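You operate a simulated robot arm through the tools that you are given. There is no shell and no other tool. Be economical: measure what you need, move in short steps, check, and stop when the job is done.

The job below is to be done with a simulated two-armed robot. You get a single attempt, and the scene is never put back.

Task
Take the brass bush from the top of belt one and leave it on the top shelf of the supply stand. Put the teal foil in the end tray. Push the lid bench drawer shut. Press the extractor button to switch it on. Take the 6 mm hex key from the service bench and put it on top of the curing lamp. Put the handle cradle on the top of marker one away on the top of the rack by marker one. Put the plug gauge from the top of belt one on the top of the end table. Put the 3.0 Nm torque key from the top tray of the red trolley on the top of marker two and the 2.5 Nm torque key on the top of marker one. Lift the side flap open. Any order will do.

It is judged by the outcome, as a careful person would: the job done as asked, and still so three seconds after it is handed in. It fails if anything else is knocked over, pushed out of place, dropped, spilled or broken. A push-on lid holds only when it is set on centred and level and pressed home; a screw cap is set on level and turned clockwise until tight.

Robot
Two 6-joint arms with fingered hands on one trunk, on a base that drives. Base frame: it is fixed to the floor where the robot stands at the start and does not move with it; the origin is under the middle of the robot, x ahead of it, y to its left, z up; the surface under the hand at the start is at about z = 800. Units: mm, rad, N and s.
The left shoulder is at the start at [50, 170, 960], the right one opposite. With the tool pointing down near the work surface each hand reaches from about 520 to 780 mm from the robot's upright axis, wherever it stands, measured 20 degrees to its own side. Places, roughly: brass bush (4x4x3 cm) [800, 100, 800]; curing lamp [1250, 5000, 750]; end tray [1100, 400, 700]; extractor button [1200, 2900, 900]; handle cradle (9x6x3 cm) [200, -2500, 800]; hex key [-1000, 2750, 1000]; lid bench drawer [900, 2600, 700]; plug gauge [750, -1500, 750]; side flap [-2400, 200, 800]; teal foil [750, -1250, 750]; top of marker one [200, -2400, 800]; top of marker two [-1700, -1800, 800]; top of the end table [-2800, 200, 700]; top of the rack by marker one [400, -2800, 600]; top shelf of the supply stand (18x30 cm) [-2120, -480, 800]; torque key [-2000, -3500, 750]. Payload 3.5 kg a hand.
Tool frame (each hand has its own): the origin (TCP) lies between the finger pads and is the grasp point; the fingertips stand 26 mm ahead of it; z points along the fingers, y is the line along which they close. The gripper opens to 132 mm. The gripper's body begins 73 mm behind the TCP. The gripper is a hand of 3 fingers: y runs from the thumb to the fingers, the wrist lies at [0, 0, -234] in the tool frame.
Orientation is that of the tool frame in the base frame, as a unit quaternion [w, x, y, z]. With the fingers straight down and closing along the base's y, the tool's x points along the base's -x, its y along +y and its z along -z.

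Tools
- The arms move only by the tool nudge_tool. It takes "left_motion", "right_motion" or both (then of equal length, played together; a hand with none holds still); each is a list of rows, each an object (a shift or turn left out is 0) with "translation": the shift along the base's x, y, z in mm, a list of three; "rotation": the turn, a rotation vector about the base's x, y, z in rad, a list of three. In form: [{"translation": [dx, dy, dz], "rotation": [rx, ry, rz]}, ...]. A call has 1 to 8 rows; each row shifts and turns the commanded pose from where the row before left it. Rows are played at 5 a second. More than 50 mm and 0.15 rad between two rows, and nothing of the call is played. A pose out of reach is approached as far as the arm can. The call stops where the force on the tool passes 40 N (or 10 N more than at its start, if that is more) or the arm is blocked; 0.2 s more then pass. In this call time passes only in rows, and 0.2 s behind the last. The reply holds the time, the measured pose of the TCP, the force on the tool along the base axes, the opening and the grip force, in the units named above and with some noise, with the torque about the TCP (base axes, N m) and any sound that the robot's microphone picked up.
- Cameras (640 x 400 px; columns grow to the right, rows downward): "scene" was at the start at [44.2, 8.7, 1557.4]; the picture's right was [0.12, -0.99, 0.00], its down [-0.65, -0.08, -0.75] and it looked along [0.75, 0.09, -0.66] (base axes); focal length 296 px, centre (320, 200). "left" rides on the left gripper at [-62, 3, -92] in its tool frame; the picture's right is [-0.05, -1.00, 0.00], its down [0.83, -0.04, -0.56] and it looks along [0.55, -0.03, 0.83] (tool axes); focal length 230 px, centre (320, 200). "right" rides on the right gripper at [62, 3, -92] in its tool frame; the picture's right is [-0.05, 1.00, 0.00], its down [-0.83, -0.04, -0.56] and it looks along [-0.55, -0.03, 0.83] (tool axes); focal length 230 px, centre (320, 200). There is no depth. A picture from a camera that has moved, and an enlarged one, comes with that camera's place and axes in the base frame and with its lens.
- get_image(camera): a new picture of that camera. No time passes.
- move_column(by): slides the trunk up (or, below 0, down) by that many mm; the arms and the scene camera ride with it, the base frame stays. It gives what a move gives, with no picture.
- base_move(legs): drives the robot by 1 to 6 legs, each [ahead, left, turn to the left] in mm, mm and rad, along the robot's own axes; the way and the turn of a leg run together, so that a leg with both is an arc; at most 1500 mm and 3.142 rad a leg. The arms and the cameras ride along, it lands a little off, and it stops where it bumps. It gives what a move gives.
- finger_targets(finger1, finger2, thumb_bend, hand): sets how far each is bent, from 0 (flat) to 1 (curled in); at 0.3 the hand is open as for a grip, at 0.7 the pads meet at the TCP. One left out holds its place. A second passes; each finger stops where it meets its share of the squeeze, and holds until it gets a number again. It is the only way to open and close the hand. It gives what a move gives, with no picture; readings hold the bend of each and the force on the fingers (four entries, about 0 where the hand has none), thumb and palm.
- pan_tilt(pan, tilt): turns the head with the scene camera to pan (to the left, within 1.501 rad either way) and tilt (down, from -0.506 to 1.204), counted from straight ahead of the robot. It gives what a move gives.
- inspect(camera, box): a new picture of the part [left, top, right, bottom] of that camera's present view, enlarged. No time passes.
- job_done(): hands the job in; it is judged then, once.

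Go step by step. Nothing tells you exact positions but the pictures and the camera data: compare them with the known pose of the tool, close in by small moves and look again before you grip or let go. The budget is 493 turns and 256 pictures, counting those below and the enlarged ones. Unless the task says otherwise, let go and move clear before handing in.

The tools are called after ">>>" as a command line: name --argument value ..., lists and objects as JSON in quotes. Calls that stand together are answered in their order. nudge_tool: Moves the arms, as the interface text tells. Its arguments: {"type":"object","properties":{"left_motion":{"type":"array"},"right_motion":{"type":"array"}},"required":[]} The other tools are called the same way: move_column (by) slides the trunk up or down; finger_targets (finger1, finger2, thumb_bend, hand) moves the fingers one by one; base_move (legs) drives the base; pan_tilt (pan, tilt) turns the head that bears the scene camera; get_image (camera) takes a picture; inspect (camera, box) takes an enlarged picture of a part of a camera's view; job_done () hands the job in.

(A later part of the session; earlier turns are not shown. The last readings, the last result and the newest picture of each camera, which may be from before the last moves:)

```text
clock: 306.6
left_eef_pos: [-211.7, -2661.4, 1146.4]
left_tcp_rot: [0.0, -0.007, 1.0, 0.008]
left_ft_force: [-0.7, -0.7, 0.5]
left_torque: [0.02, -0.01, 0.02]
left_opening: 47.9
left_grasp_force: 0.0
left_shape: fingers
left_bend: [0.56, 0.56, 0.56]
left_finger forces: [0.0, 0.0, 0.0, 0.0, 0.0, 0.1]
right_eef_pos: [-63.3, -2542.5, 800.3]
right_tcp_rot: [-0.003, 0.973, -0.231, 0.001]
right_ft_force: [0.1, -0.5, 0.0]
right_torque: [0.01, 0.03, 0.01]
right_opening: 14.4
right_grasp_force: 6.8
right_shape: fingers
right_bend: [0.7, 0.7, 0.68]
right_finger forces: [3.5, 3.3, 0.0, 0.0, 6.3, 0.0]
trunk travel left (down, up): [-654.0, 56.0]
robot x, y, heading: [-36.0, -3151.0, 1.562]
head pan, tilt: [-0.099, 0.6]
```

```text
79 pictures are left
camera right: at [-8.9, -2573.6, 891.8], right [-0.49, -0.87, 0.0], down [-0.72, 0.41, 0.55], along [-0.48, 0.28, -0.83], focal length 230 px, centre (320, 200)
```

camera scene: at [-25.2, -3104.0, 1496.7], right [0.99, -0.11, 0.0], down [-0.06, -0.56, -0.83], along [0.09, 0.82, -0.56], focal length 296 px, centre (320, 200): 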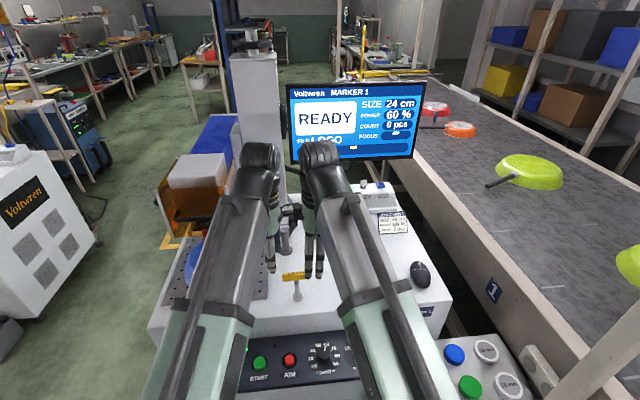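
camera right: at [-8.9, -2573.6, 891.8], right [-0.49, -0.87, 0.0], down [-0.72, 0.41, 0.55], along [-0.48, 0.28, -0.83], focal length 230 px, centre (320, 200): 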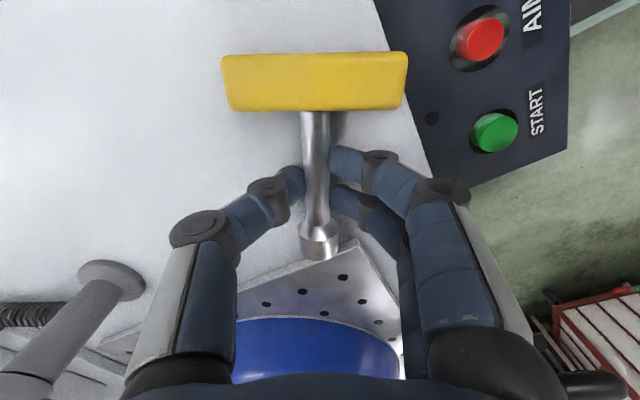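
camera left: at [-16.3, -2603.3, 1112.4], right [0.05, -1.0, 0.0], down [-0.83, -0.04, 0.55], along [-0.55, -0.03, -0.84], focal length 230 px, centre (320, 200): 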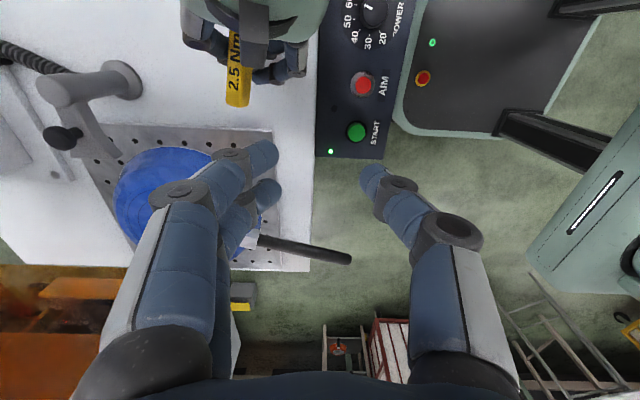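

Marker one's top is higher than I assumed (z≈774), and the shaft is now between the pads. I tighten, lift 25 mm and move the key inward.

>>> finger_targets --hand "right" --finger1 0.78 --finger2 0.78 --thumb_bend 0.75

>>> nudge_tool --right_motion '[{"translation": [0, 0, 15]}, {"translation": [0, 0, 20]}, {"translation": [20, 20, 5]}, {"translation": [25, 25, 0]}, {"translation": [25, 25, 0]}]'

>>> get_image --camera "right"

```text
clock: 307.6
left_eef_pos: [-212.2, -2661.4, 1147.5]
left_tcp_rot: [0.0, -0.007, 1.0, 0.007]
left_ft_force: [0.9, 0.2, -1.1]
left_torque: [-0.01, 0.0, 0.03]
left_opening: 47.8
left_grasp_force: 0.0
left_shape: fingers
left_bend: [0.56, 0.56, 0.56]
left_finger forces: [0.0, 0.0, 0.0, 0.0, 0.0, 0.1]
right_eef_pos: [-61.3, -2541.3, 799.4]
right_tcp_rot: [-0.004, 0.973, -0.231, 0.001]
right_ft_force: [-0.5, -1.0, -0.3]
right_torque: [0.03, -0.01, 0.0]
right_opening: 13.0
right_grasp_force: 15.2
right_shape: fingers
right_bend: [0.74, 0.74, 0.68]
right_finger forces: [9.2, 7.7, 0.1, 0.0, 14.3, 0.0]
trunk travel left (down, up): [-654.0, 56.0]
robot x, y, heading: [-36.4, -3148.4, 1.561]
head pan, tilt: [-0.099, 0.6]
```

```text
clock: 308.8
left_eef_pos: [-213.7, -2661.3, 1146.8]
left_tcp_rot: [-0.001, -0.007, 1.0, 0.007]
left_ft_force: [-0.3, 0.5, 0.0]
left_torque: [0.0, 0.01, 0.02]
left_opening: 48.0
left_grasp_force: 0.2
left_shape: fingers
left_bend: [0.56, 0.56, 0.56]
left_finger forces: [0.0, 0.0, 0.0, 0.0, 0.1, 0.1]
right_eef_pos: [7.0, -2472.8, 839.5]
right_tcp_rot: [-0.001, 0.973, -0.231, 0.001]
right_ft_force: [0.2, 0.3, -2.2]
right_torque: [0.01, 0.04, 0.0]
right_opening: 12.6
right_grasp_force: 15.2
right_shape: fingers
right_bend: [0.75, 0.76, 0.67]
right_finger forces: [7.6, 7.7, 0.0, 0.0, 15.8, 0.1]
trunk travel left (down, up): [-654.0, 56.0]
robot x, y, heading: [-33.1, -3151.0, 1.562]
head pan, tilt: [-0.099, 0.6]
```

```text
78 pictures are left
camera right: at [60.4, -2502.8, 932.0], right [-0.49, -0.87, 0.0], down [-0.72, 0.41, 0.55], along [-0.48, 0.28, -0.83], focal length 230 px, centre (320, 200)
```

right: 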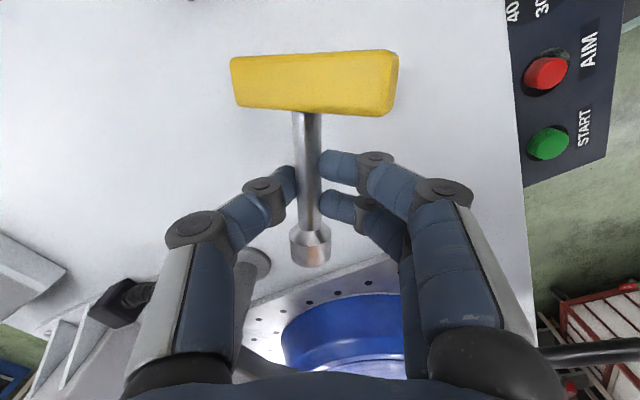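

>>> nudge_tool --right_motion '[{"translation": [0, 0, -20]}, {"translation": [0, 0, -14]}]'

>>> nudge_tool --right_motion '[{"translation": [0, 0, -3]}]'

>>> finger_targets --hand "right" --finger1 0.66 --finger2 0.66 --thumb_bend 0.64

>>> nudge_tool --right_motion '[{"translation": [0, 0, 4]}]'

>>> finger_targets --hand "right" --finger1 0.54 --finger2 0.54 --thumb_bend 0.54

>>> nudge_tool --right_motion '[{"translation": [0, 0, 25]}, {"translation": [0, 0, 45]}, {"translation": [0, 0, 45]}]'

>>> get_image --camera "right"

```text
clock: 309.4
left_eef_pos: [-211.7, -2661.7, 1146.4]
left_tcp_rot: [0.0, -0.007, 1.0, 0.006]
left_ft_force: [0.1, -0.7, 0.0]
left_torque: [0.02, -0.02, 0.0]
left_opening: 47.9
left_grasp_force: 0.0
left_shape: fingers
left_bend: [0.56, 0.56, 0.56]
left_finger forces: [0.0, 0.0, 0.0, 0.1, 0.1, 0.0]
right_eef_pos: [5.5, -2470.9, 807.1]
right_tcp_rot: [-0.003, 0.973, -0.231, 0.002]
right_ft_force: [-1.2, -0.6, 0.4]
right_torque: [0.01, -0.1, -0.02]
right_opening: 12.7
right_grasp_force: 15.9
right_shape: fingers
right_bend: [0.76, 0.75, 0.68]
right_finger forces: [9.6, 7.2, 0.0, 0.0, 14.9, 0.0]
trunk travel left (down, up): [-654.0, 56.0]
robot x, y, heading: [-34.7, -3147.5, 1.563]
head pan, tilt: [-0.099, 0.6]
```

```text
clock: 309.8
left_eef_pos: [-213.6, -2661.9, 1146.4]
left_tcp_rot: [0.0, -0.007, 1.0, 0.007]
left_ft_force: [0.5, -0.9, 1.1]
left_torque: [-0.02, 0.02, 0.01]
left_opening: 47.9
left_grasp_force: 0.1
left_shape: fingers
left_bend: [0.56, 0.56, 0.56]
left_finger forces: [0.0, 0.0, 0.1, 0.1, 0.0, 0.1]
right_eef_pos: [5.8, -2471.8, 804.0]
right_tcp_rot: [-0.002, 0.973, -0.231, 0.001]
right_ft_force: [-0.6, -1.1, 0.3]
right_torque: [0.03, -0.08, -0.01]
right_opening: 13.0
right_grasp_force: 14.9
right_shape: fingers
right_bend: [0.76, 0.75, 0.68]
right_finger forces: [9.6, 6.5, 0.0, 0.0, 13.3, 0.0]
trunk travel left (down, up): [-654.0, 56.0]
robot x, y, heading: [-34.1, -3149.0, 1.566]
head pan, tilt: [-0.099, 0.6]
```

```text
clock: 310.8
left_eef_pos: [-212.6, -2661.1, 1147.0]
left_tcp_rot: [0.001, -0.007, 1.0, 0.007]
left_ft_force: [0.4, -0.3, 0.5]
left_torque: [0.04, -0.04, 0.02]
left_opening: 48.0
left_grasp_force: 0.1
left_shape: fingers
left_bend: [0.56, 0.56, 0.56]
left_finger forces: [0.0, 0.1, 0.1, 0.0, 0.0, 0.0]
right_eef_pos: [7.6, -2471.2, 803.1]
right_tcp_rot: [-0.003, 0.973, -0.231, 0.001]
right_ft_force: [-0.1, 0.8, -0.9]
right_torque: [0.0, -0.04, 0.02]
right_opening: 20.1
right_grasp_force: 0.2
right_shape: fingers
right_bend: [0.66, 0.66, 0.64]
right_finger forces: [0.0, 0.1, 0.0, 0.0, 0.7, 0.1]
trunk travel left (down, up): [-654.0, 56.0]
robot x, y, heading: [-36.5, -3153.3, 1.563]
head pan, tilt: [-0.099, 0.6]
```

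```text
clock: 311.2
left_eef_pos: [-212.4, -2661.9, 1146.4]
left_tcp_rot: [0.0, -0.007, 1.0, 0.007]
left_ft_force: [-1.5, 0.2, -0.5]
left_torque: [-0.02, 0.02, -0.02]
left_opening: 47.9
left_grasp_force: 0.1
left_shape: fingers
left_bend: [0.56, 0.56, 0.56]
left_finger forces: [0.0, 0.0, 0.0, 0.0, 0.1, 0.1]
right_eef_pos: [7.2, -2471.4, 808.0]
right_tcp_rot: [-0.003, 0.973, -0.231, 0.002]
right_ft_force: [-0.7, -0.6, 0.2]
right_torque: [0.05, 0.0, 0.0]
right_opening: 19.8
right_grasp_force: 0.1
right_shape: fingers
right_bend: [0.66, 0.66, 0.64]
right_finger forces: [0.1, 0.0, 0.0, 0.0, 0.1, 0.0]
trunk travel left (down, up): [-654.0, 56.0]
robot x, y, heading: [-38.6, -3153.5, 1.56]
head pan, tilt: [-0.099, 0.6]
```

```text
clock: 312.2
left_eef_pos: [-212.5, -2662.1, 1145.7]
left_tcp_rot: [0.0, -0.007, 1.0, 0.006]
left_ft_force: [-0.4, -0.4, 0.1]
left_torque: [0.02, -0.01, 0.0]
left_opening: 47.9
left_grasp_force: 0.1
left_shape: fingers
left_bend: [0.56, 0.56, 0.56]
left_finger forces: [0.0, 0.1, 0.0, 0.0, 0.1, 0.1]
right_eef_pos: [6.9, -2471.8, 807.6]
right_tcp_rot: [-0.002, 0.973, -0.231, 0.002]
right_ft_force: [-0.2, 0.6, 0.7]
right_torque: [-0.01, -0.02, -0.02]
right_opening: 53.8
right_grasp_force: 0.0
right_shape: fingers
right_bend: [0.54, 0.54, 0.54]
right_finger forces: [0.1, 0.0, 0.0, 0.1, 0.0, 0.0]
trunk travel left (down, up): [-654.0, 56.0]
robot x, y, heading: [-35.1, -3153.1, 1.561]
head pan, tilt: [-0.099, 0.6]
```

```text
clock: 313.0
left_eef_pos: [-212.6, -2662.3, 1147.8]
left_tcp_rot: [0.001, -0.008, 1.0, 0.007]
left_ft_force: [-0.5, 0.0, -0.4]
left_torque: [0.0, 0.02, 0.0]
left_opening: 47.8
left_grasp_force: 0.1
left_shape: fingers
left_bend: [0.56, 0.56, 0.56]
left_finger forces: [0.1, 0.1, 0.0, 0.1, 0.0, 0.1]
right_eef_pos: [11.4, -2470.7, 923.0]
right_tcp_rot: [-0.002, 0.973, -0.231, 0.002]
right_ft_force: [0.5, 0.2, 0.3]
right_torque: [0.01, 0.02, -0.01]
right_opening: 53.7
right_grasp_force: 0.1
right_shape: fingers
right_bend: [0.54, 0.54, 0.54]
right_finger forces: [0.0, 0.0, 0.1, 0.1, 0.0, 0.0]
trunk travel left (down, up): [-654.0, 56.0]
robot x, y, heading: [-34.7, -3154.8, 1.565]
head pan, tilt: [-0.099, 0.6]
```

```text
77 pictures are left
camera right: at [64.3, -2502.8, 1014.3], right [-0.49, -0.87, 0.0], down [-0.72, 0.41, 0.55], along [-0.48, 0.28, -0.83], focal length 230 px, centre (320, 200)
```

right: 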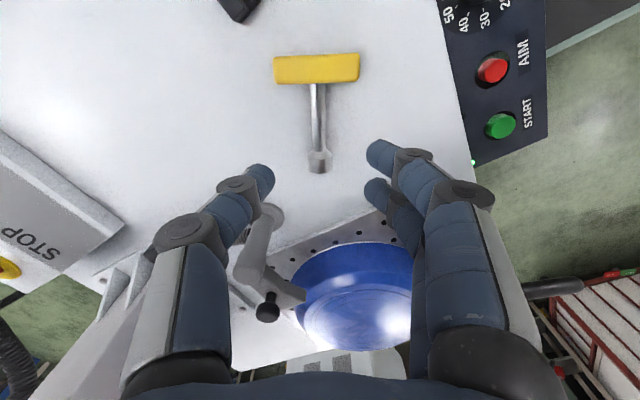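

The 2.5 Nm key lies securely on marker one. Now the cradle: I turn the right hand to its 8° yaw and move over it.

>>> finger_targets --hand "right" --finger1 0.42 --finger2 0.42 --thumb_bend 0.42

>>> nudge_tool --right_motion '[{"translation": [36, 0, 0], "rotation": [0, 0, 0.15]}, {"translation": [37, -1, 0], "rotation": [0, 0, 0.15]}, {"translation": [37, -1, 0], "rotation": [0, 0, 0.15]}, {"translation": [36, -1, -10], "rotation": [0, 0, 0.15]}]'

>>> get_image --camera "right"

```text
clock: 314.0
left_eef_pos: [-212.5, -2662.5, 1146.1]
left_tcp_rot: [0.001, -0.007, 1.0, 0.007]
left_ft_force: [0.0, 0.3, -0.2]
left_torque: [-0.02, -0.02, 0.02]
left_opening: 47.9
left_grasp_force: 0.0
left_shape: fingers
left_bend: [0.56, 0.56, 0.56]
left_finger forces: [0.0, 0.0, 0.1, 0.0, 0.0, 0.1]
right_eef_pos: [11.8, -2469.8, 922.2]
right_tcp_rot: [-0.002, 0.973, -0.231, 0.002]
right_ft_force: [0.0, 0.9, 1.2]
right_torque: [-0.01, -0.03, -0.02]
right_opening: 93.8
right_grasp_force: 0.1
right_shape: fingers
right_bend: [0.42, 0.42, 0.42]
right_finger forces: [0.0, 0.0, 0.0, 0.1, 0.0, 0.0]
trunk travel left (down, up): [-654.0, 56.0]
robot x, y, heading: [-36.2, -3149.6, 1.564]
head pan, tilt: [-0.099, 0.6]
```

```text
clock: 315.0
left_eef_pos: [-211.8, -2662.3, 1146.2]
left_tcp_rot: [0.0, -0.007, 1.0, 0.007]
left_ft_force: [0.4, -0.2, -0.2]
left_torque: [-0.01, 0.01, -0.04]
left_opening: 48.0
left_grasp_force: 0.1
left_shape: fingers
left_bend: [0.56, 0.56, 0.56]
left_finger forces: [0.0, 0.0, 0.1, 0.1, 0.1, 0.0]
right_eef_pos: [102.7, -2473.0, 920.8]
right_tcp_rot: [-0.002, 0.999, -0.037, 0.003]
right_ft_force: [0.0, -0.2, -1.1]
right_torque: [0.0, -0.02, -0.04]
right_opening: 94.1
right_grasp_force: 0.0
right_shape: fingers
right_bend: [0.42, 0.42, 0.42]
right_finger forces: [0.0, 0.0, 0.0, 0.0, 0.0, 0.1]
right hand out of reach, approached as far as the arm can: row 3, 4
trunk travel left (down, up): [-654.0, 56.0]
robot x, y, heading: [-30.0, -3153.4, 1.562]
head pan, tilt: [-0.099, 0.6]
```

```text
76 pictures are left
camera right: at [162.5, -2482.3, 1013.2], right [-0.13, -0.99, -0.01], down [-0.83, 0.1, 0.55], along [-0.55, 0.07, -0.83], focal length 230 px, centre (320, 200)
```

right: 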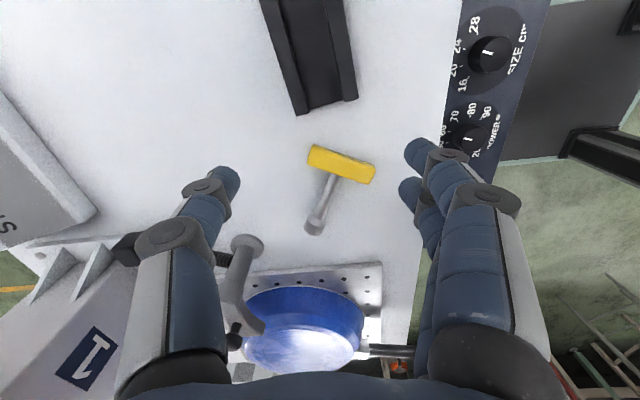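

The wrist yaw limit is blocking. I rotate the right hand the other way round (−168°), which gives the same grip axis with a relaxed wrist.

>>> nudge_tool --right_motion '[{"translation": [-10, 0, 20], "rotation": [0, 0, -0.147]}, {"translation": [-10, 0, 10], "rotation": [0, 0, -0.147]}, {"rotation": [0, 0, -0.147]}, {"rotation": [0, 0, -0.147]}, {"rotation": [0, 0, -0.147]}, {"rotation": [0, 0, -0.147]}, {"rotation": [0, 0, -0.147]}, {"rotation": [0, 0, -0.147]}]'

>>> nudge_tool --right_motion '[{"rotation": [0, 0, -0.147]}, {"rotation": [0, 0, -0.147]}, {"rotation": [0, 0, -0.147]}, {"rotation": [0, 0, -0.147]}, {"rotation": [0, 0, -0.147]}, {"rotation": [0, 0, -0.147]}, {"rotation": [0, 0, -0.147]}, {"rotation": [0, 0, -0.147]}]'

>>> nudge_tool --right_motion '[{"translation": [15, 0, 0], "rotation": [0, 0, -0.147]}, {"translation": [20, 0, 0], "rotation": [0, 0, -0.147]}, {"translation": [20, 0, -10], "rotation": [0, 0, -0.147]}, {"translation": [15, 0, -20], "rotation": [0, 0, -0.147]}]'

>>> get_image --camera "right"

```text
clock: 316.8
left_eef_pos: [-213.1, -2662.5, 1146.8]
left_tcp_rot: [0.0, -0.007, 1.0, 0.008]
left_ft_force: [0.3, -0.1, 0.3]
left_torque: [-0.04, -0.01, 0.01]
left_opening: 47.9
left_grasp_force: 0.0
left_shape: fingers
left_bend: [0.56, 0.56, 0.56]
left_finger forces: [0.0, 0.1, 0.0, 0.0, 0.0, 0.0]
right_eef_pos: [81.8, -2474.2, 950.1]
right_tcp_rot: [-0.001, 0.81, -0.586, 0.003]
right_ft_force: [-0.4, 0.2, -0.1]
right_torque: [0.01, 0.03, 0.0]
right_opening: 94.3
right_grasp_force: 0.0
right_shape: fingers
right_bend: [0.42, 0.42, 0.42]
right_finger forces: [0.0, 0.0, 0.1, 0.1, 0.1, 0.0]
trunk travel left (down, up): [-654.0, 56.0]
robot x, y, heading: [-35.8, -3149.6, 1.56]
head pan, tilt: [-0.099, 0.6]
```

```text
clock: 318.6
left_eef_pos: [-212.6, -2661.7, 1147.2]
left_tcp_rot: [-0.001, -0.007, 1.0, 0.007]
left_ft_force: [0.9, 0.4, 0.4]
left_torque: [0.0, 0.02, 0.0]
left_opening: 47.8
left_grasp_force: 0.1
left_shape: fingers
left_bend: [0.56, 0.56, 0.56]
left_finger forces: [0.0, 0.1, 0.0, 0.0, 0.1, 0.0]
right_eef_pos: [82.6, -2474.8, 949.5]
right_tcp_rot: [-0.002, -0.348, 0.937, -0.004]
right_ft_force: [0.1, -0.2, -0.7]
right_torque: [0.0, 0.01, 0.0]
right_opening: 94.3
right_grasp_force: 0.0
right_shape: fingers
right_bend: [0.42, 0.42, 0.42]
right_finger forces: [0.1, 0.1, 0.0, 0.0, 0.0, 0.1]
trunk travel left (down, up): [-654.0, 56.0]
robot x, y, heading: [-33.8, -3151.0, 1.564]
head pan, tilt: [-0.099, 0.6]
```

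```text
clock: 319.6
left_eef_pos: [-212.6, -2663.1, 1146.5]
left_tcp_rot: [0.0, -0.007, 1.0, 0.007]
left_ft_force: [0.0, -0.3, -0.1]
left_torque: [0.01, 0.01, -0.02]
left_opening: 48.0
left_grasp_force: 0.1
left_shape: fingers
left_bend: [0.56, 0.56, 0.56]
left_finger forces: [0.0, 0.0, 0.1, 0.0, 0.0, 0.0]
right_eef_pos: [151.9, -2474.6, 921.2]
right_tcp_rot: [-0.003, -0.063, 0.998, -0.002]
right_ft_force: [0.0, -0.3, -1.0]
right_torque: [-0.01, 0.0, 0.03]
right_opening: 94.2
right_grasp_force: 0.1
right_shape: fingers
right_bend: [0.42, 0.42, 0.42]
right_finger forces: [0.1, 0.0, 0.0, 0.1, 0.0, 0.1]
trunk travel left (down, up): [-654.0, 56.0]
robot x, y, heading: [-36.1, -3152.3, 1.559]
head pan, tilt: [-0.099, 0.6]
```

```text
75 pictures are left
camera right: at [90.7, -2480.0, 1012.4], right [-0.07, 1.0, -0.01], down [0.83, 0.06, 0.55], along [0.55, 0.04, -0.83], focal length 230 px, centre (320, 200)
```

right: 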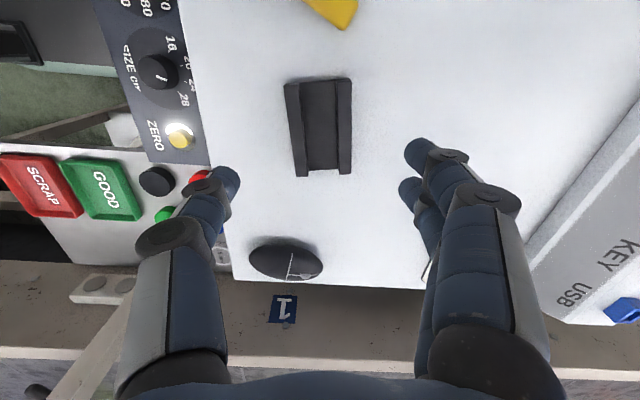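

Now it's aligned and above the cradle. I descend and grip it.

>>> nudge_tool --right_motion '[{"translation": [2, 0, -45]}, {"translation": [0, 0, -40]}, {"translation": [0, 0, -20]}, {"translation": [0, 0, -8]}]'

>>> finger_targets --hand "right" --finger1 0.6 --finger2 0.6 --thumb_bend 0.6

>>> get_image --camera "right"

```text
clock: 320.6
left_eef_pos: [-212.5, -2661.2, 1146.6]
left_tcp_rot: [-0.001, -0.007, 1.0, 0.007]
left_ft_force: [-0.2, -1.3, -0.7]
left_torque: [0.0, 0.03, 0.01]
left_opening: 47.7
left_grasp_force: 0.1
left_shape: fingers
left_bend: [0.56, 0.56, 0.56]
left_finger forces: [0.1, 0.0, 0.0, 0.0, 0.0, 0.1]
right_eef_pos: [152.8, -2474.3, 806.4]
right_tcp_rot: [-0.003, -0.064, 0.998, -0.003]
right_ft_force: [0.4, -0.2, 0.3]
right_torque: [0.01, 0.02, -0.03]
right_opening: 94.5
right_grasp_force: 0.0
right_shape: fingers
right_bend: [0.42, 0.42, 0.42]
right_finger forces: [0.0, 0.1, 0.0, 0.1, 0.0, 0.1]
trunk travel left (down, up): [-654.0, 56.0]
robot x, y, heading: [-39.0, -3151.1, 1.566]
head pan, tilt: [-0.099, 0.6]
```

```text
clock: 321.6
left_eef_pos: [-211.6, -2663.2, 1148.5]
left_tcp_rot: [0.001, -0.007, 1.0, 0.007]
left_ft_force: [-0.5, -0.8, 0.4]
left_torque: [0.03, 0.0, 0.04]
left_opening: 48.3
left_grasp_force: 0.1
left_shape: fingers
left_bend: [0.56, 0.56, 0.56]
left_finger forces: [0.0, 0.0, 0.1, 0.0, 0.0, 0.0]
right_eef_pos: [152.6, -2474.6, 807.4]
right_tcp_rot: [-0.002, -0.064, 0.998, -0.003]
right_ft_force: [0.4, -0.1, -0.2]
right_torque: [-0.01, 0.04, 0.02]
right_opening: 58.1
right_grasp_force: 9.4
right_shape: fingers
right_bend: [0.53, 0.53, 0.55]
right_finger forces: [4.7, 4.7, 0.1, 0.0, 9.5, 0.1]
trunk travel left (down, up): [-654.0, 56.0]
robot x, y, heading: [-33.2, -3149.0, 1.566]
head pan, tilt: [-0.099, 0.6]
```

```text
74 pictures are left
camera right: at [91.9, -2479.1, 898.8], right [-0.08, 1.0, -0.01], down [0.83, 0.07, 0.55], along [0.55, 0.04, -0.83], focal length 230 px, centre (320, 200)
```

right: 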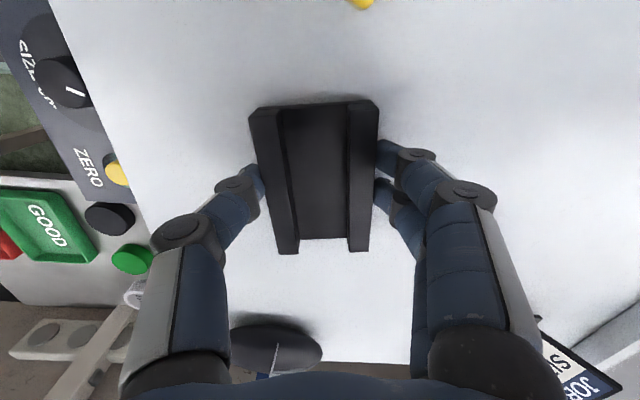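

The cradle is gripped. I squeeze a bit more, lift, then back away, go around and face the rack (+x).

>>> finger_targets --hand "right" --finger1 0.63 --finger2 0.63 --thumb_bend 0.62

>>> nudge_tool --right_motion '[{"translation": [0, 0, 20]}, {"translation": [0, 0, 40]}, {"translation": [0, 0, 40]}, {"translation": [-20, -20, 40]}, {"translation": [-20, -20, 20]}]'

>>> base_move --legs '[[-110, 0, 0.01], [0, 260, 0], [0, 0, -1.5708], [0, 225, 0]]'

>>> pan_tilt --pan -0.05 --tilt 0.7

>>> get_image --camera "scene"

```text
clock: 322.6
left_eef_pos: [-212.3, -2661.4, 1146.6]
left_tcp_rot: [0.0, -0.007, 1.0, 0.007]
left_ft_force: [0.6, 0.9, -0.4]
left_torque: [0.0, 0.01, -0.03]
left_opening: 47.8
left_grasp_force: 0.1
left_shape: fingers
left_bend: [0.56, 0.56, 0.56]
left_finger forces: [0.0, 0.0, 0.0, 0.0, 0.1, 0.0]
right_eef_pos: [153.3, -2473.8, 806.2]
right_tcp_rot: [-0.002, -0.064, 0.998, -0.002]
right_ft_force: [0.5, 0.3, 0.9]
right_torque: [0.01, -0.02, -0.01]
right_opening: 58.0
right_grasp_force: 12.7
right_shape: fingers
right_bend: [0.54, 0.54, 0.57]
right_finger forces: [6.2, 6.4, 0.0, 0.0, 12.6, 0.0]
trunk travel left (down, up): [-654.0, 56.0]
robot x, y, heading: [-36.8, -3149.1, 1.564]
head pan, tilt: [-0.099, 0.6]
```

```text
clock: 323.8
left_eef_pos: [-212.7, -2662.8, 1147.2]
left_tcp_rot: [0.0, -0.007, 1.0, 0.007]
left_ft_force: [0.7, -0.7, -0.5]
left_torque: [0.02, 0.03, 0.02]
left_opening: 47.9
left_grasp_force: 0.1
left_shape: fingers
left_bend: [0.56, 0.56, 0.56]
left_finger forces: [0.0, 0.1, 0.0, 0.1, 0.0, 0.0]
right_eef_pos: [113.0, -2515.2, 969.1]
right_tcp_rot: [-0.002, -0.063, 0.998, -0.002]
right_ft_force: [-0.2, -1.3, -1.5]
right_torque: [0.01, 0.03, -0.01]
right_opening: 57.5
right_grasp_force: 12.6
right_shape: fingers
right_bend: [0.55, 0.54, 0.57]
right_finger forces: [6.4, 6.4, 0.0, 0.0, 12.7, 0.0]
trunk travel left (down, up): [-654.0, 56.0]
robot x, y, heading: [-33.8, -3153.5, 1.563]
head pan, tilt: [-0.099, 0.6]
```

```text
clock: 331.6
left_eef_pos: [198.5, -2859.6, 1146.0]
left_tcp_rot: [0.006, 0.704, 0.71, 0.004]
left_ft_force: [-0.6, -0.2, 0.0]
left_torque: [-0.04, 0.01, 0.0]
left_opening: 47.8
left_grasp_force: 0.0
left_shape: fingers
left_bend: [0.56, 0.56, 0.56]
left_finger forces: [0.0, 0.0, 0.1, 0.1, 0.0, 0.0]
right_eef_pos: [342.9, -3188.0, 968.4]
right_tcp_rot: [-0.002, 0.663, 0.749, -0.001]
right_ft_force: [0.0, -0.2, -0.8]
right_torque: [-0.02, 0.0, -0.01]
right_opening: 57.1
right_grasp_force: 12.1
right_shape: fingers
right_bend: [0.55, 0.54, 0.57]
right_finger forces: [6.2, 6.1, 0.1, 0.1, 12.4, 0.0]
trunk travel left (down, up): [-654.0, 56.0]
robot x, y, heading: [-296.9, -3036.5, -0.015]
head pan, tilt: [-0.099, 0.6]
```

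```text
clock: 332.3
left_eef_pos: [195.8, -2861.1, 1146.7]
left_tcp_rot: [0.005, 0.704, 0.71, 0.005]
left_ft_force: [-0.6, 0.1, -0.2]
left_torque: [0.01, -0.03, -0.04]
left_opening: 48.0
left_grasp_force: 0.1
left_shape: fingers
left_bend: [0.56, 0.56, 0.56]
left_finger forces: [0.0, 0.1, 0.1, 0.0, 0.0, 0.0]
right_eef_pos: [341.5, -3187.5, 967.4]
right_tcp_rot: [-0.004, 0.662, 0.749, 0.0]
right_ft_force: [0.4, 0.9, -2.0]
right_torque: [-0.01, 0.0, 0.02]
right_opening: 57.0
right_grasp_force: 12.4
right_shape: fingers
right_bend: [0.55, 0.54, 0.57]
right_finger forces: [6.2, 6.1, 0.0, 0.1, 12.3, 0.0]
trunk travel left (down, up): [-654.0, 56.0]
robot x, y, heading: [-292.8, -3037.6, -0.012]
head pan, tilt: [-0.051, 0.7]
```

```text
73 pictures are left
camera scene: at [-247.3, -3042.7, 1638.1], right [-0.06, -1.0, 0.0], down [-0.64, 0.04, -0.77], along [0.76, -0.05, -0.64], focal length 296 px, centre (320, 200)
```

scene: 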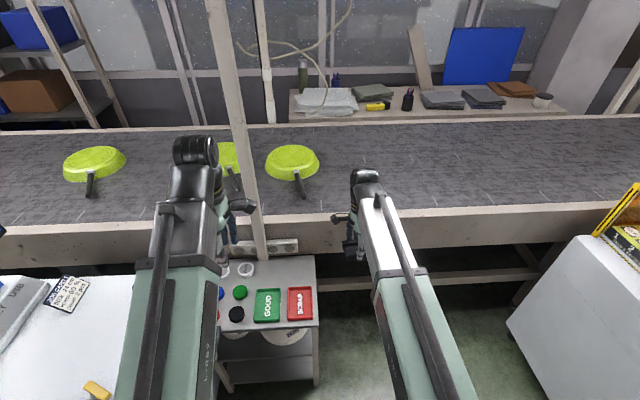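

The rack top (z≈655) has a free zone behind the trays near [475, -2955]. I move in, lower the trunk, and bring the cradle above it.

>>> base_move --legs '[[70, 0, 0.012]]'

>>> nudge_tool --right_motion '[{"translation": [10, 45, 0]}, {"translation": [10, 45, 0]}, {"translation": [10, 45, 0]}, {"translation": [10, 45, 0]}, {"translation": [10, 40, 0]}, {"translation": [8, 10, 0]}]'

>>> move_column --by -150

>>> get_image --camera "right"

```text
clock: 333.3
left_eef_pos: [266.4, -2855.6, 1146.1]
left_tcp_rot: [0.004, 0.7, 0.714, 0.004]
left_ft_force: [1.3, -0.1, 0.4]
left_torque: [0.01, 0.02, 0.0]
left_opening: 47.9
left_grasp_force: 0.2
left_shape: fingers
left_bend: [0.56, 0.56, 0.56]
left_finger forces: [0.0, 0.0, 0.0, 0.0, 0.1, 0.0]
right_eef_pos: [415.0, -3180.5, 966.5]
right_tcp_rot: [-0.004, 0.658, 0.753, -0.001]
right_ft_force: [0.4, -0.3, -2.0]
right_torque: [0.03, 0.03, -0.02]
right_opening: 57.1
right_grasp_force: 12.9
right_shape: fingers
right_bend: [0.55, 0.54, 0.57]
right_finger forces: [6.2, 6.2, 0.1, 0.1, 12.4, 0.1]
trunk travel left (down, up): [-654.0, 56.0]
robot x, y, heading: [-219.8, -3038.1, 0.004]
head pan, tilt: [-0.051, 0.7]
```

```text
clock: 334.7
left_eef_pos: [264.4, -2855.6, 1146.5]
left_tcp_rot: [0.005, 0.699, 0.715, 0.005]
left_ft_force: [0.6, -1.1, 0.5]
left_torque: [0.02, -0.01, 0.01]
left_opening: 47.8
left_grasp_force: 0.1
left_shape: fingers
left_bend: [0.56, 0.56, 0.56]
left_finger forces: [0.1, 0.0, 0.0, 0.0, 0.1, 0.0]
right_eef_pos: [471.7, -2952.1, 968.0]
right_tcp_rot: [-0.004, 0.658, 0.753, -0.001]
right_ft_force: [-1.1, 0.2, -2.0]
right_torque: [0.01, 0.01, 0.01]
right_opening: 57.2
right_grasp_force: 12.2
right_shape: fingers
right_bend: [0.55, 0.54, 0.57]
right_finger forces: [6.2, 6.0, 0.1, 0.0, 12.2, 0.0]
trunk travel left (down, up): [-654.0, 56.0]
robot x, y, heading: [-223.5, -3037.4, 0.005]
head pan, tilt: [-0.051, 0.7]
```

```text
clock: 336.4
left_eef_pos: [264.9, -2855.1, 996.0]
left_tcp_rot: [0.005, 0.7, 0.714, 0.005]
left_ft_force: [0.5, 0.1, -1.0]
left_torque: [-0.01, 0.01, 0.0]
left_opening: 47.8
left_grasp_force: 0.1
left_shape: fingers
left_bend: [0.56, 0.56, 0.56]
left_finger forces: [0.0, 0.0, 0.1, 0.0, 0.0, 0.1]
right_eef_pos: [471.9, -2950.0, 818.6]
right_tcp_rot: [-0.003, 0.658, 0.753, 0.0]
right_ft_force: [0.3, 0.1, -1.3]
right_torque: [0.02, 0.0, 0.0]
right_opening: 57.1
right_grasp_force: 12.5
right_shape: fingers
right_bend: [0.55, 0.54, 0.57]
right_finger forces: [6.0, 6.0, 0.1, 0.1, 12.4, 0.1]
trunk travel left (down, up): [-504.0, 206.0]
robot x, y, heading: [-219.1, -3036.4, 0.003]
head pan, tilt: [-0.051, 0.7]
```

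```text
72 pictures are left
camera right: at [467.8, -2890.8, 909.8], right [1.0, 0.08, -0.01], down [0.07, -0.83, 0.55], along [0.04, -0.55, -0.83], focal length 230 px, centre (320, 200)
```

right: 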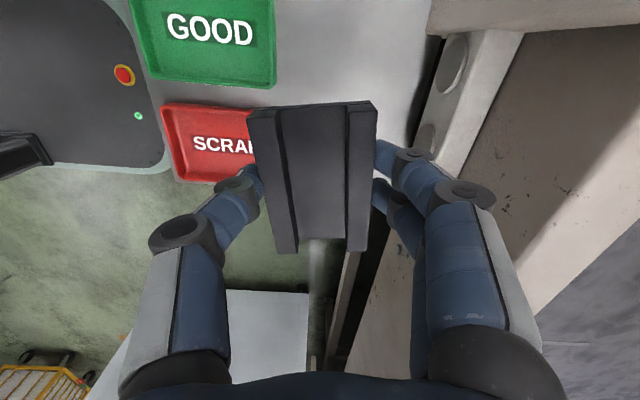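

The cradle hovers over the free strip; I shift 18 mm away from the trays and lower to contact.

>>> nudge_tool --right_motion '[{"translation": [18, 0, -30]}, {"translation": [0, 0, -40]}, {"translation": [0, 0, -35]}]'

>>> nudge_tool --right_motion '[{"translation": [0, 0, -8]}, {"translation": [0, 0, -6]}]'

>>> nudge_tool --right_motion '[{"translation": [0, 0, -5]}, {"translation": [0, 0, -4]}]'

>>> get_image --camera "right"

```text
clock: 337.2
left_eef_pos: [264.9, -2856.0, 996.8]
left_tcp_rot: [0.005, 0.699, 0.715, 0.004]
left_ft_force: [0.4, -0.4, -1.0]
left_torque: [0.0, -0.01, 0.0]
left_opening: 47.9
left_grasp_force: 0.2
left_shape: fingers
left_bend: [0.56, 0.56, 0.56]
left_finger forces: [0.1, 0.0, 0.0, 0.0, 0.1, 0.0]
right_eef_pos: [474.3, -2958.8, 712.2]
right_tcp_rot: [-0.003, 0.659, 0.752, 0.001]
right_ft_force: [-0.2, -0.6, -1.2]
right_torque: [0.02, 0.04, 0.03]
right_opening: 56.9
right_grasp_force: 12.4
right_shape: fingers
right_bend: [0.55, 0.54, 0.57]
right_finger forces: [6.2, 6.2, 0.0, 0.0, 12.3, 0.1]
right hand out of reach, approached as far as the arm can: row 1, 3
trunk travel left (down, up): [-504.0, 206.0]
robot x, y, heading: [-223.5, -3039.7, -0.001]
head pan, tilt: [-0.051, 0.7]
```

```text
clock: 337.8
left_eef_pos: [265.7, -2855.3, 997.5]
left_tcp_rot: [0.005, 0.7, 0.714, 0.004]
left_ft_force: [0.0, 0.2, -0.1]
left_torque: [-0.01, -0.03, 0.0]
left_opening: 47.8
left_grasp_force: 0.1
left_shape: fingers
left_bend: [0.56, 0.56, 0.56]
left_finger forces: [0.1, 0.0, 0.0, 0.0, 0.0, 0.0]
right_eef_pos: [472.5, -2958.0, 699.1]
right_tcp_rot: [-0.002, 0.658, 0.753, 0.002]
right_ft_force: [-0.5, 0.0, -1.3]
right_torque: [0.01, -0.02, -0.01]
right_opening: 56.9
right_grasp_force: 12.6
right_shape: fingers
right_bend: [0.55, 0.54, 0.57]
right_finger forces: [6.3, 6.2, 0.0, 0.0, 12.2, 0.1]
trunk travel left (down, up): [-504.0, 206.0]
robot x, y, heading: [-224.1, -3039.5, -0.004]
head pan, tilt: [-0.051, 0.7]
```

```text
clock: 338.4
left_eef_pos: [265.3, -2854.8, 997.7]
left_tcp_rot: [0.005, 0.7, 0.714, 0.005]
left_ft_force: [-0.2, -0.3, 0.1]
left_torque: [0.03, 0.04, -0.03]
left_opening: 47.9
left_grasp_force: 0.1
left_shape: fingers
left_bend: [0.56, 0.56, 0.56]
left_finger forces: [0.1, 0.0, 0.0, 0.0, 0.0, 0.0]
right_eef_pos: [471.1, -2958.9, 690.3]
right_tcp_rot: [-0.004, 0.657, 0.754, 0.0]
right_ft_force: [-0.8, -0.3, -2.3]
right_torque: [0.0, 0.0, 0.01]
right_opening: 57.2
right_grasp_force: 12.6
right_shape: fingers
right_bend: [0.55, 0.54, 0.57]
right_finger forces: [6.2, 6.2, 0.0, 0.1, 12.3, 0.1]
trunk travel left (down, up): [-504.0, 206.0]
robot x, y, heading: [-220.5, -3037.6, 0.006]
head pan, tilt: [-0.051, 0.7]
```

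```text
71 pictures are left
camera right: at [466.3, -2898.9, 782.6], right [1.0, 0.08, 0.0], down [0.07, -0.83, 0.55], along [0.04, -0.55, -0.83], focal length 230 px, centre (320, 200)
```

right: 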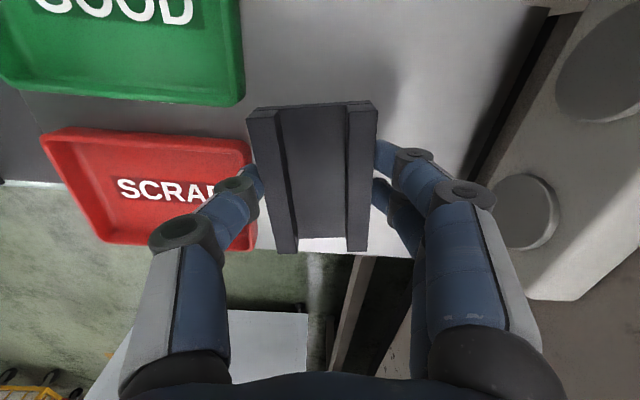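

The arm is at its reach limit in x, so I use the base to shift 22 mm ahead and 25 mm left, then finish lowering.

>>> base_move --legs '[[24, 25, 0]]'

>>> nudge_tool --right_motion '[{"translation": [0, 0, -3]}, {"translation": [0, 0, -2]}]'

>>> get_image --camera "right"

```text
clock: 339.3
left_eef_pos: [288.7, -2830.0, 996.7]
left_tcp_rot: [0.005, 0.7, 0.714, 0.004]
left_ft_force: [0.2, 1.5, 0.8]
left_torque: [-0.03, 0.02, 0.0]
left_opening: 47.8
left_grasp_force: 0.0
left_shape: fingers
left_bend: [0.56, 0.56, 0.56]
left_finger forces: [0.0, 0.1, 0.1, 0.0, 0.0, 0.1]
right_eef_pos: [496.1, -2932.7, 690.5]
right_tcp_rot: [-0.004, 0.657, 0.753, -0.001]
right_ft_force: [0.4, -0.5, -1.2]
right_torque: [0.0, 0.05, 0.01]
right_opening: 57.3
right_grasp_force: 12.8
right_shape: fingers
right_bend: [0.55, 0.54, 0.57]
right_finger forces: [6.2, 6.1, 0.1, 0.0, 12.3, 0.1]
trunk travel left (down, up): [-504.0, 206.0]
robot x, y, heading: [-196.1, -3017.3, 0.003]
head pan, tilt: [-0.051, 0.7]
```

```text
clock: 339.9
left_eef_pos: [290.5, -2829.8, 997.1]
left_tcp_rot: [0.004, 0.7, 0.714, 0.005]
left_ft_force: [-0.3, 0.1, 0.3]
left_torque: [-0.02, 0.01, 0.0]
left_opening: 47.9
left_grasp_force: 0.0
left_shape: fingers
left_bend: [0.56, 0.56, 0.56]
left_finger forces: [0.1, 0.0, 0.0, 0.0, 0.0, 0.0]
right_eef_pos: [495.1, -2933.1, 684.5]
right_tcp_rot: [-0.002, 0.658, 0.753, 0.001]
right_ft_force: [-0.4, 0.8, -1.4]
right_torque: [0.02, 0.03, 0.02]
right_opening: 57.2
right_grasp_force: 12.6
right_shape: fingers
right_bend: [0.55, 0.54, 0.57]
right_finger forces: [6.3, 6.2, 0.1, 0.0, 12.3, 0.0]
trunk travel left (down, up): [-504.0, 206.0]
robot x, y, heading: [-199.9, -3009.9, 0.004]
head pan, tilt: [-0.051, 0.7]
```

```text
70 pictures are left
camera right: at [490.0, -2873.5, 777.7], right [1.0, 0.08, 0.0], down [0.07, -0.83, 0.55], along [0.04, -0.55, -0.83], focal length 230 px, centre (320, 200)
```

right: 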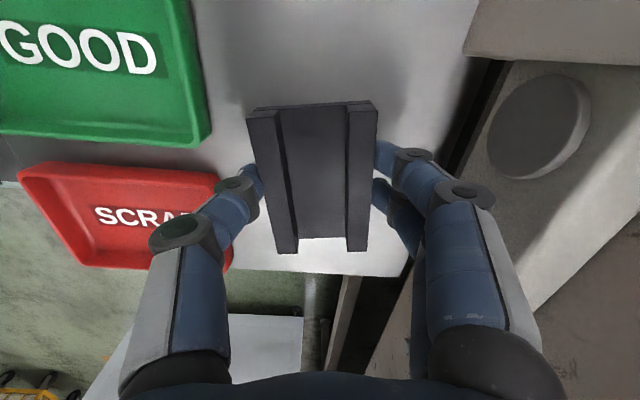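

Well placed now. I continue down in small steps to contact.

>>> nudge_tool --right_motion '[{"translation": [0, 0, -4]}, {"translation": [0, 0, -3]}]'

>>> nudge_tool --right_motion '[{"translation": [0, 0, -4]}, {"translation": [0, 0, -3]}]'

>>> nudge_tool --right_motion '[{"translation": [0, 0, -4]}, {"translation": [0, 0, -3]}]'

```text
clock: 340.5
left_eef_pos: [289.4, -2830.4, 997.2]
left_tcp_rot: [0.005, 0.699, 0.715, 0.005]
left_ft_force: [-0.3, -0.5, 0.8]
left_torque: [0.04, -0.01, -0.02]
left_opening: 48.0
left_grasp_force: 0.1
left_shape: fingers
left_bend: [0.56, 0.56, 0.56]
left_finger forces: [0.0, 0.0, 0.0, 0.1, 0.1, 0.1]
right_eef_pos: [492.7, -2934.4, 680.0]
right_tcp_rot: [-0.003, 0.658, 0.753, 0.001]
right_ft_force: [-0.3, 0.6, -2.0]
right_torque: [0.0, 0.02, -0.02]
right_opening: 57.1
right_grasp_force: 12.7
right_shape: fingers
right_bend: [0.55, 0.54, 0.57]
right_finger forces: [6.3, 6.1, 0.0, 0.0, 12.2, 0.1]
trunk travel left (down, up): [-504.0, 206.0]
robot x, y, heading: [-196.3, -3009.9, 0.004]
head pan, tilt: [-0.051, 0.7]
```

```text
clock: 341.1
left_eef_pos: [289.9, -2830.7, 997.1]
left_tcp_rot: [0.006, 0.699, 0.715, 0.005]
left_ft_force: [0.7, 0.4, 0.0]
left_torque: [-0.02, 0.03, 0.01]
left_opening: 47.9
left_grasp_force: 0.0
left_shape: fingers
left_bend: [0.56, 0.56, 0.56]
left_finger forces: [0.1, 0.0, 0.0, 0.1, 0.0, 0.0]
right_eef_pos: [493.5, -2935.3, 672.4]
right_tcp_rot: [-0.003, 0.658, 0.753, 0.001]
right_ft_force: [0.1, -0.4, -0.6]
right_torque: [-0.02, 0.01, 0.02]
right_opening: 57.1
right_grasp_force: 11.7
right_shape: fingers
right_bend: [0.55, 0.54, 0.57]
right_finger forces: [6.2, 6.3, 0.0, 0.0, 12.2, 0.1]
trunk travel left (down, up): [-504.0, 206.0]
robot x, y, heading: [-201.6, -3013.4, 0.003]
head pan, tilt: [-0.051, 0.7]
```

```text
clock: 341.7
left_eef_pos: [289.7, -2829.4, 996.6]
left_tcp_rot: [0.004, 0.7, 0.714, 0.005]
left_ft_force: [0.0, -0.5, 0.1]
left_torque: [-0.01, 0.01, 0.0]
left_opening: 47.9
left_grasp_force: 0.1
left_shape: fingers
left_bend: [0.56, 0.56, 0.56]
left_finger forces: [0.0, 0.0, 0.0, 0.0, 0.1, 0.0]
right_eef_pos: [492.0, -2935.2, 664.5]
right_tcp_rot: [-0.004, 0.658, 0.753, 0.001]
right_ft_force: [0.0, 0.9, -2.3]
right_torque: [-0.01, 0.01, -0.03]
right_opening: 56.8
right_grasp_force: 12.1
right_shape: fingers
right_bend: [0.55, 0.54, 0.57]
right_finger forces: [6.2, 6.2, 0.0, 0.1, 12.3, 0.0]
right hand out of reach, approached as far as the arm can: row 1
trunk travel left (down, up): [-504.0, 206.0]
robot x, y, heading: [-196.6, -3012.8, 0.004]
head pan, tilt: [-0.051, 0.7]
```

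>>> move_column --by -6

>>> move_column --by -5

>>> move_column --by -4

>>> get_image --camera "right"

```text
clock: 342.2
left_eef_pos: [289.4, -2830.3, 990.6]
left_tcp_rot: [0.005, 0.7, 0.714, 0.005]
left_ft_force: [0.8, 0.2, -0.4]
left_torque: [-0.02, 0.02, 0.0]
left_opening: 47.8
left_grasp_force: 0.1
left_shape: fingers
left_bend: [0.56, 0.56, 0.56]
left_finger forces: [0.1, 0.0, 0.0, 0.0, 0.1, 0.0]
right_eef_pos: [491.3, -2933.7, 659.8]
right_tcp_rot: [-0.003, 0.658, 0.753, 0.001]
right_ft_force: [-0.5, -0.3, -1.8]
right_torque: [0.02, -0.02, -0.01]
right_opening: 57.0
right_grasp_force: 12.7
right_shape: fingers
right_bend: [0.55, 0.54, 0.57]
right_finger forces: [6.2, 6.3, 0.1, 0.0, 12.4, 0.0]
trunk travel left (down, up): [-498.0, 212.0]
robot x, y, heading: [-200.5, -3008.5, 0.002]
head pan, tilt: [-0.051, 0.7]
```

```text
clock: 342.8
left_eef_pos: [288.9, -2830.5, 985.8]
left_tcp_rot: [0.005, 0.7, 0.714, 0.005]
left_ft_force: [0.4, 0.0, 0.2]
left_torque: [0.0, 0.03, -0.01]
left_opening: 47.9
left_grasp_force: 0.1
left_shape: fingers
left_bend: [0.56, 0.56, 0.56]
left_finger forces: [0.1, 0.1, 0.0, 0.1, 0.0, 0.1]
right_eef_pos: [492.7, -2934.1, 656.4]
right_tcp_rot: [-0.002, 0.658, 0.753, 0.002]
right_ft_force: [0.4, -0.1, 5.5]
right_torque: [-0.02, 0.12, -0.04]
right_opening: 57.0
right_grasp_force: 12.9
right_shape: fingers
right_bend: [0.55, 0.55, 0.57]
right_finger forces: [6.2, 6.6, 0.0, 0.1, 12.5, 0.1]
trunk travel left (down, up): [-493.0, 217.0]
robot x, y, heading: [-198.7, -3011.9, -0.001]
head pan, tilt: [-0.051, 0.7]
```

```text
clock: 343.3
left_eef_pos: [286.8, -2828.9, 982.5]
left_tcp_rot: [0.006, 0.7, 0.714, 0.006]
left_ft_force: [-0.2, -0.2, -0.8]
left_torque: [-0.01, -0.02, -0.03]
left_opening: 48.0
left_grasp_force: 0.0
left_shape: fingers
left_bend: [0.56, 0.56, 0.56]
left_finger forces: [0.0, 0.1, 0.0, 0.0, 0.0, 0.0]
right_eef_pos: [491.8, -2935.1, 653.8]
right_tcp_rot: [-0.001, 0.658, 0.753, 0.002]
right_ft_force: [2.7, -0.5, 21.7]
right_torque: [0.01, -0.09, 0.02]
right_opening: 57.0
right_grasp_force: 14.5
right_shape: fingers
right_bend: [0.56, 0.56, 0.57]
right_finger forces: [7.8, 7.8, 0.0, 0.0, 13.2, 0.0]
trunk travel left (down, up): [-489.0, 221.0]
robot x, y, heading: [-197.4, -3011.5, -0.003]
head pan, tilt: [-0.051, 0.7]
```

```text
69 pictures are left
camera right: at [486.8, -2874.7, 745.7], right [1.0, 0.08, 0.0], down [0.07, -0.83, 0.55], along [0.05, -0.55, -0.84], focal length 230 px, centre (320, 200)
```

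right: 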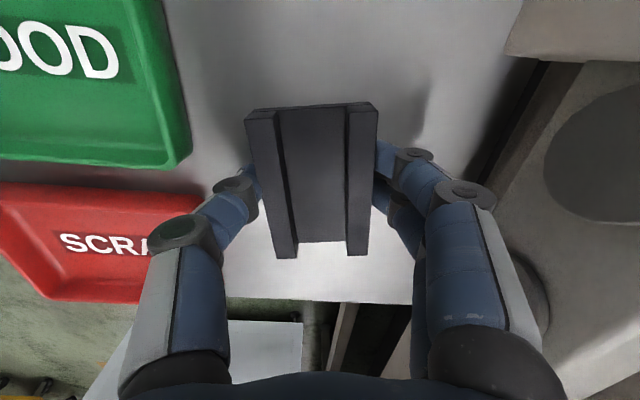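

Contact. I ease up, open a bit, and rise.

>>> move_column --by 4

>>> finger_targets --hand "right" --finger1 0.47 --finger2 0.47 --thumb_bend 0.47

>>> move_column --by 150

>>> get_image --camera "right"

```text
clock: 343.9
left_eef_pos: [288.7, -2829.9, 985.8]
left_tcp_rot: [0.004, 0.699, 0.715, 0.005]
left_ft_force: [-0.6, -0.5, -0.3]
left_torque: [0.02, 0.0, 0.02]
left_opening: 47.9
left_grasp_force: 0.0
left_shape: fingers
left_bend: [0.56, 0.56, 0.56]
left_finger forces: [0.1, 0.1, 0.0, 0.1, 0.0, 0.0]
right_eef_pos: [490.9, -2934.4, 654.1]
right_tcp_rot: [-0.003, 0.658, 0.753, 0.0]
right_ft_force: [3.1, 1.5, 7.2]
right_torque: [-0.01, -0.17, 0.02]
right_opening: 57.0
right_grasp_force: 13.9
right_shape: fingers
right_bend: [0.56, 0.56, 0.57]
right_finger forces: [7.5, 7.7, 0.1, 0.1, 12.1, 0.0]
trunk travel left (down, up): [-493.0, 217.0]
robot x, y, heading: [-197.1, -3010.8, -0.001]
head pan, tilt: [-0.051, 0.7]
```

```text
clock: 344.9
left_eef_pos: [287.9, -2829.6, 985.8]
left_tcp_rot: [0.005, 0.699, 0.715, 0.005]
left_ft_force: [0.4, 0.2, -0.8]
left_torque: [-0.02, 0.04, 0.01]
left_opening: 47.7
left_grasp_force: 0.0
left_shape: fingers
left_bend: [0.56, 0.56, 0.56]
left_finger forces: [0.0, 0.0, 0.0, 0.1, 0.1, 0.0]
right_eef_pos: [490.9, -2935.6, 654.6]
right_tcp_rot: [-0.002, 0.658, 0.753, 0.001]
right_ft_force: [0.3, -0.7, 0.4]
right_torque: [0.03, 0.03, 0.0]
right_opening: 77.2
right_grasp_force: 0.1
right_shape: fingers
right_bend: [0.47, 0.47, 0.47]
right_finger forces: [0.0, 0.0, 0.0, 0.0, 0.0, 0.0]
trunk travel left (down, up): [-493.0, 217.0]
robot x, y, heading: [-200.4, -3010.6, 0.001]
head pan, tilt: [-0.051, 0.7]
```

```text
clock: 346.6
left_eef_pos: [288.3, -2829.6, 1136.1]
left_tcp_rot: [0.005, 0.7, 0.715, 0.004]
left_ft_force: [0.7, 0.2, -0.3]
left_torque: [0.02, 0.01, -0.03]
left_opening: 47.9
left_grasp_force: 0.0
left_shape: fingers
left_bend: [0.56, 0.56, 0.56]
left_finger forces: [0.0, 0.1, 0.0, 0.1, 0.0, 0.0]
right_eef_pos: [491.1, -2934.9, 803.9]
right_tcp_rot: [-0.002, 0.658, 0.753, 0.001]
right_ft_force: [0.2, 0.0, -0.1]
right_torque: [0.02, 0.0, 0.01]
right_opening: 77.3
right_grasp_force: 0.0
right_shape: fingers
right_bend: [0.47, 0.47, 0.47]
right_finger forces: [0.1, 0.0, 0.0, 0.1, 0.1, 0.0]
trunk travel left (down, up): [-643.0, 67.0]
robot x, y, heading: [-198.9, -3011.0, -0.004]
head pan, tilt: [-0.051, 0.7]
```

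```text
68 pictures are left
camera right: at [486.9, -2874.7, 896.9], right [1.0, 0.08, 0.0], down [0.07, -0.83, 0.55], along [0.04, -0.55, -0.83], focal length 230 px, centre (320, 200)
```

right: 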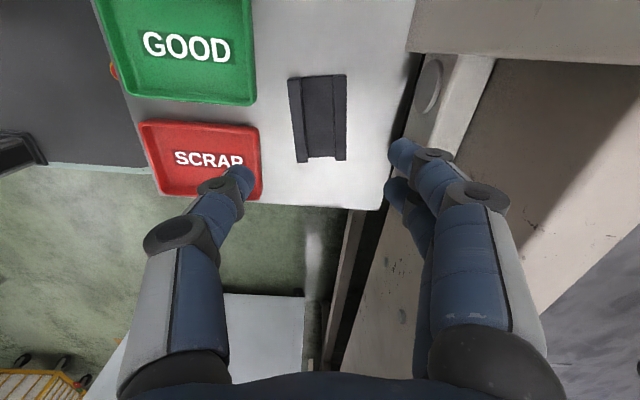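

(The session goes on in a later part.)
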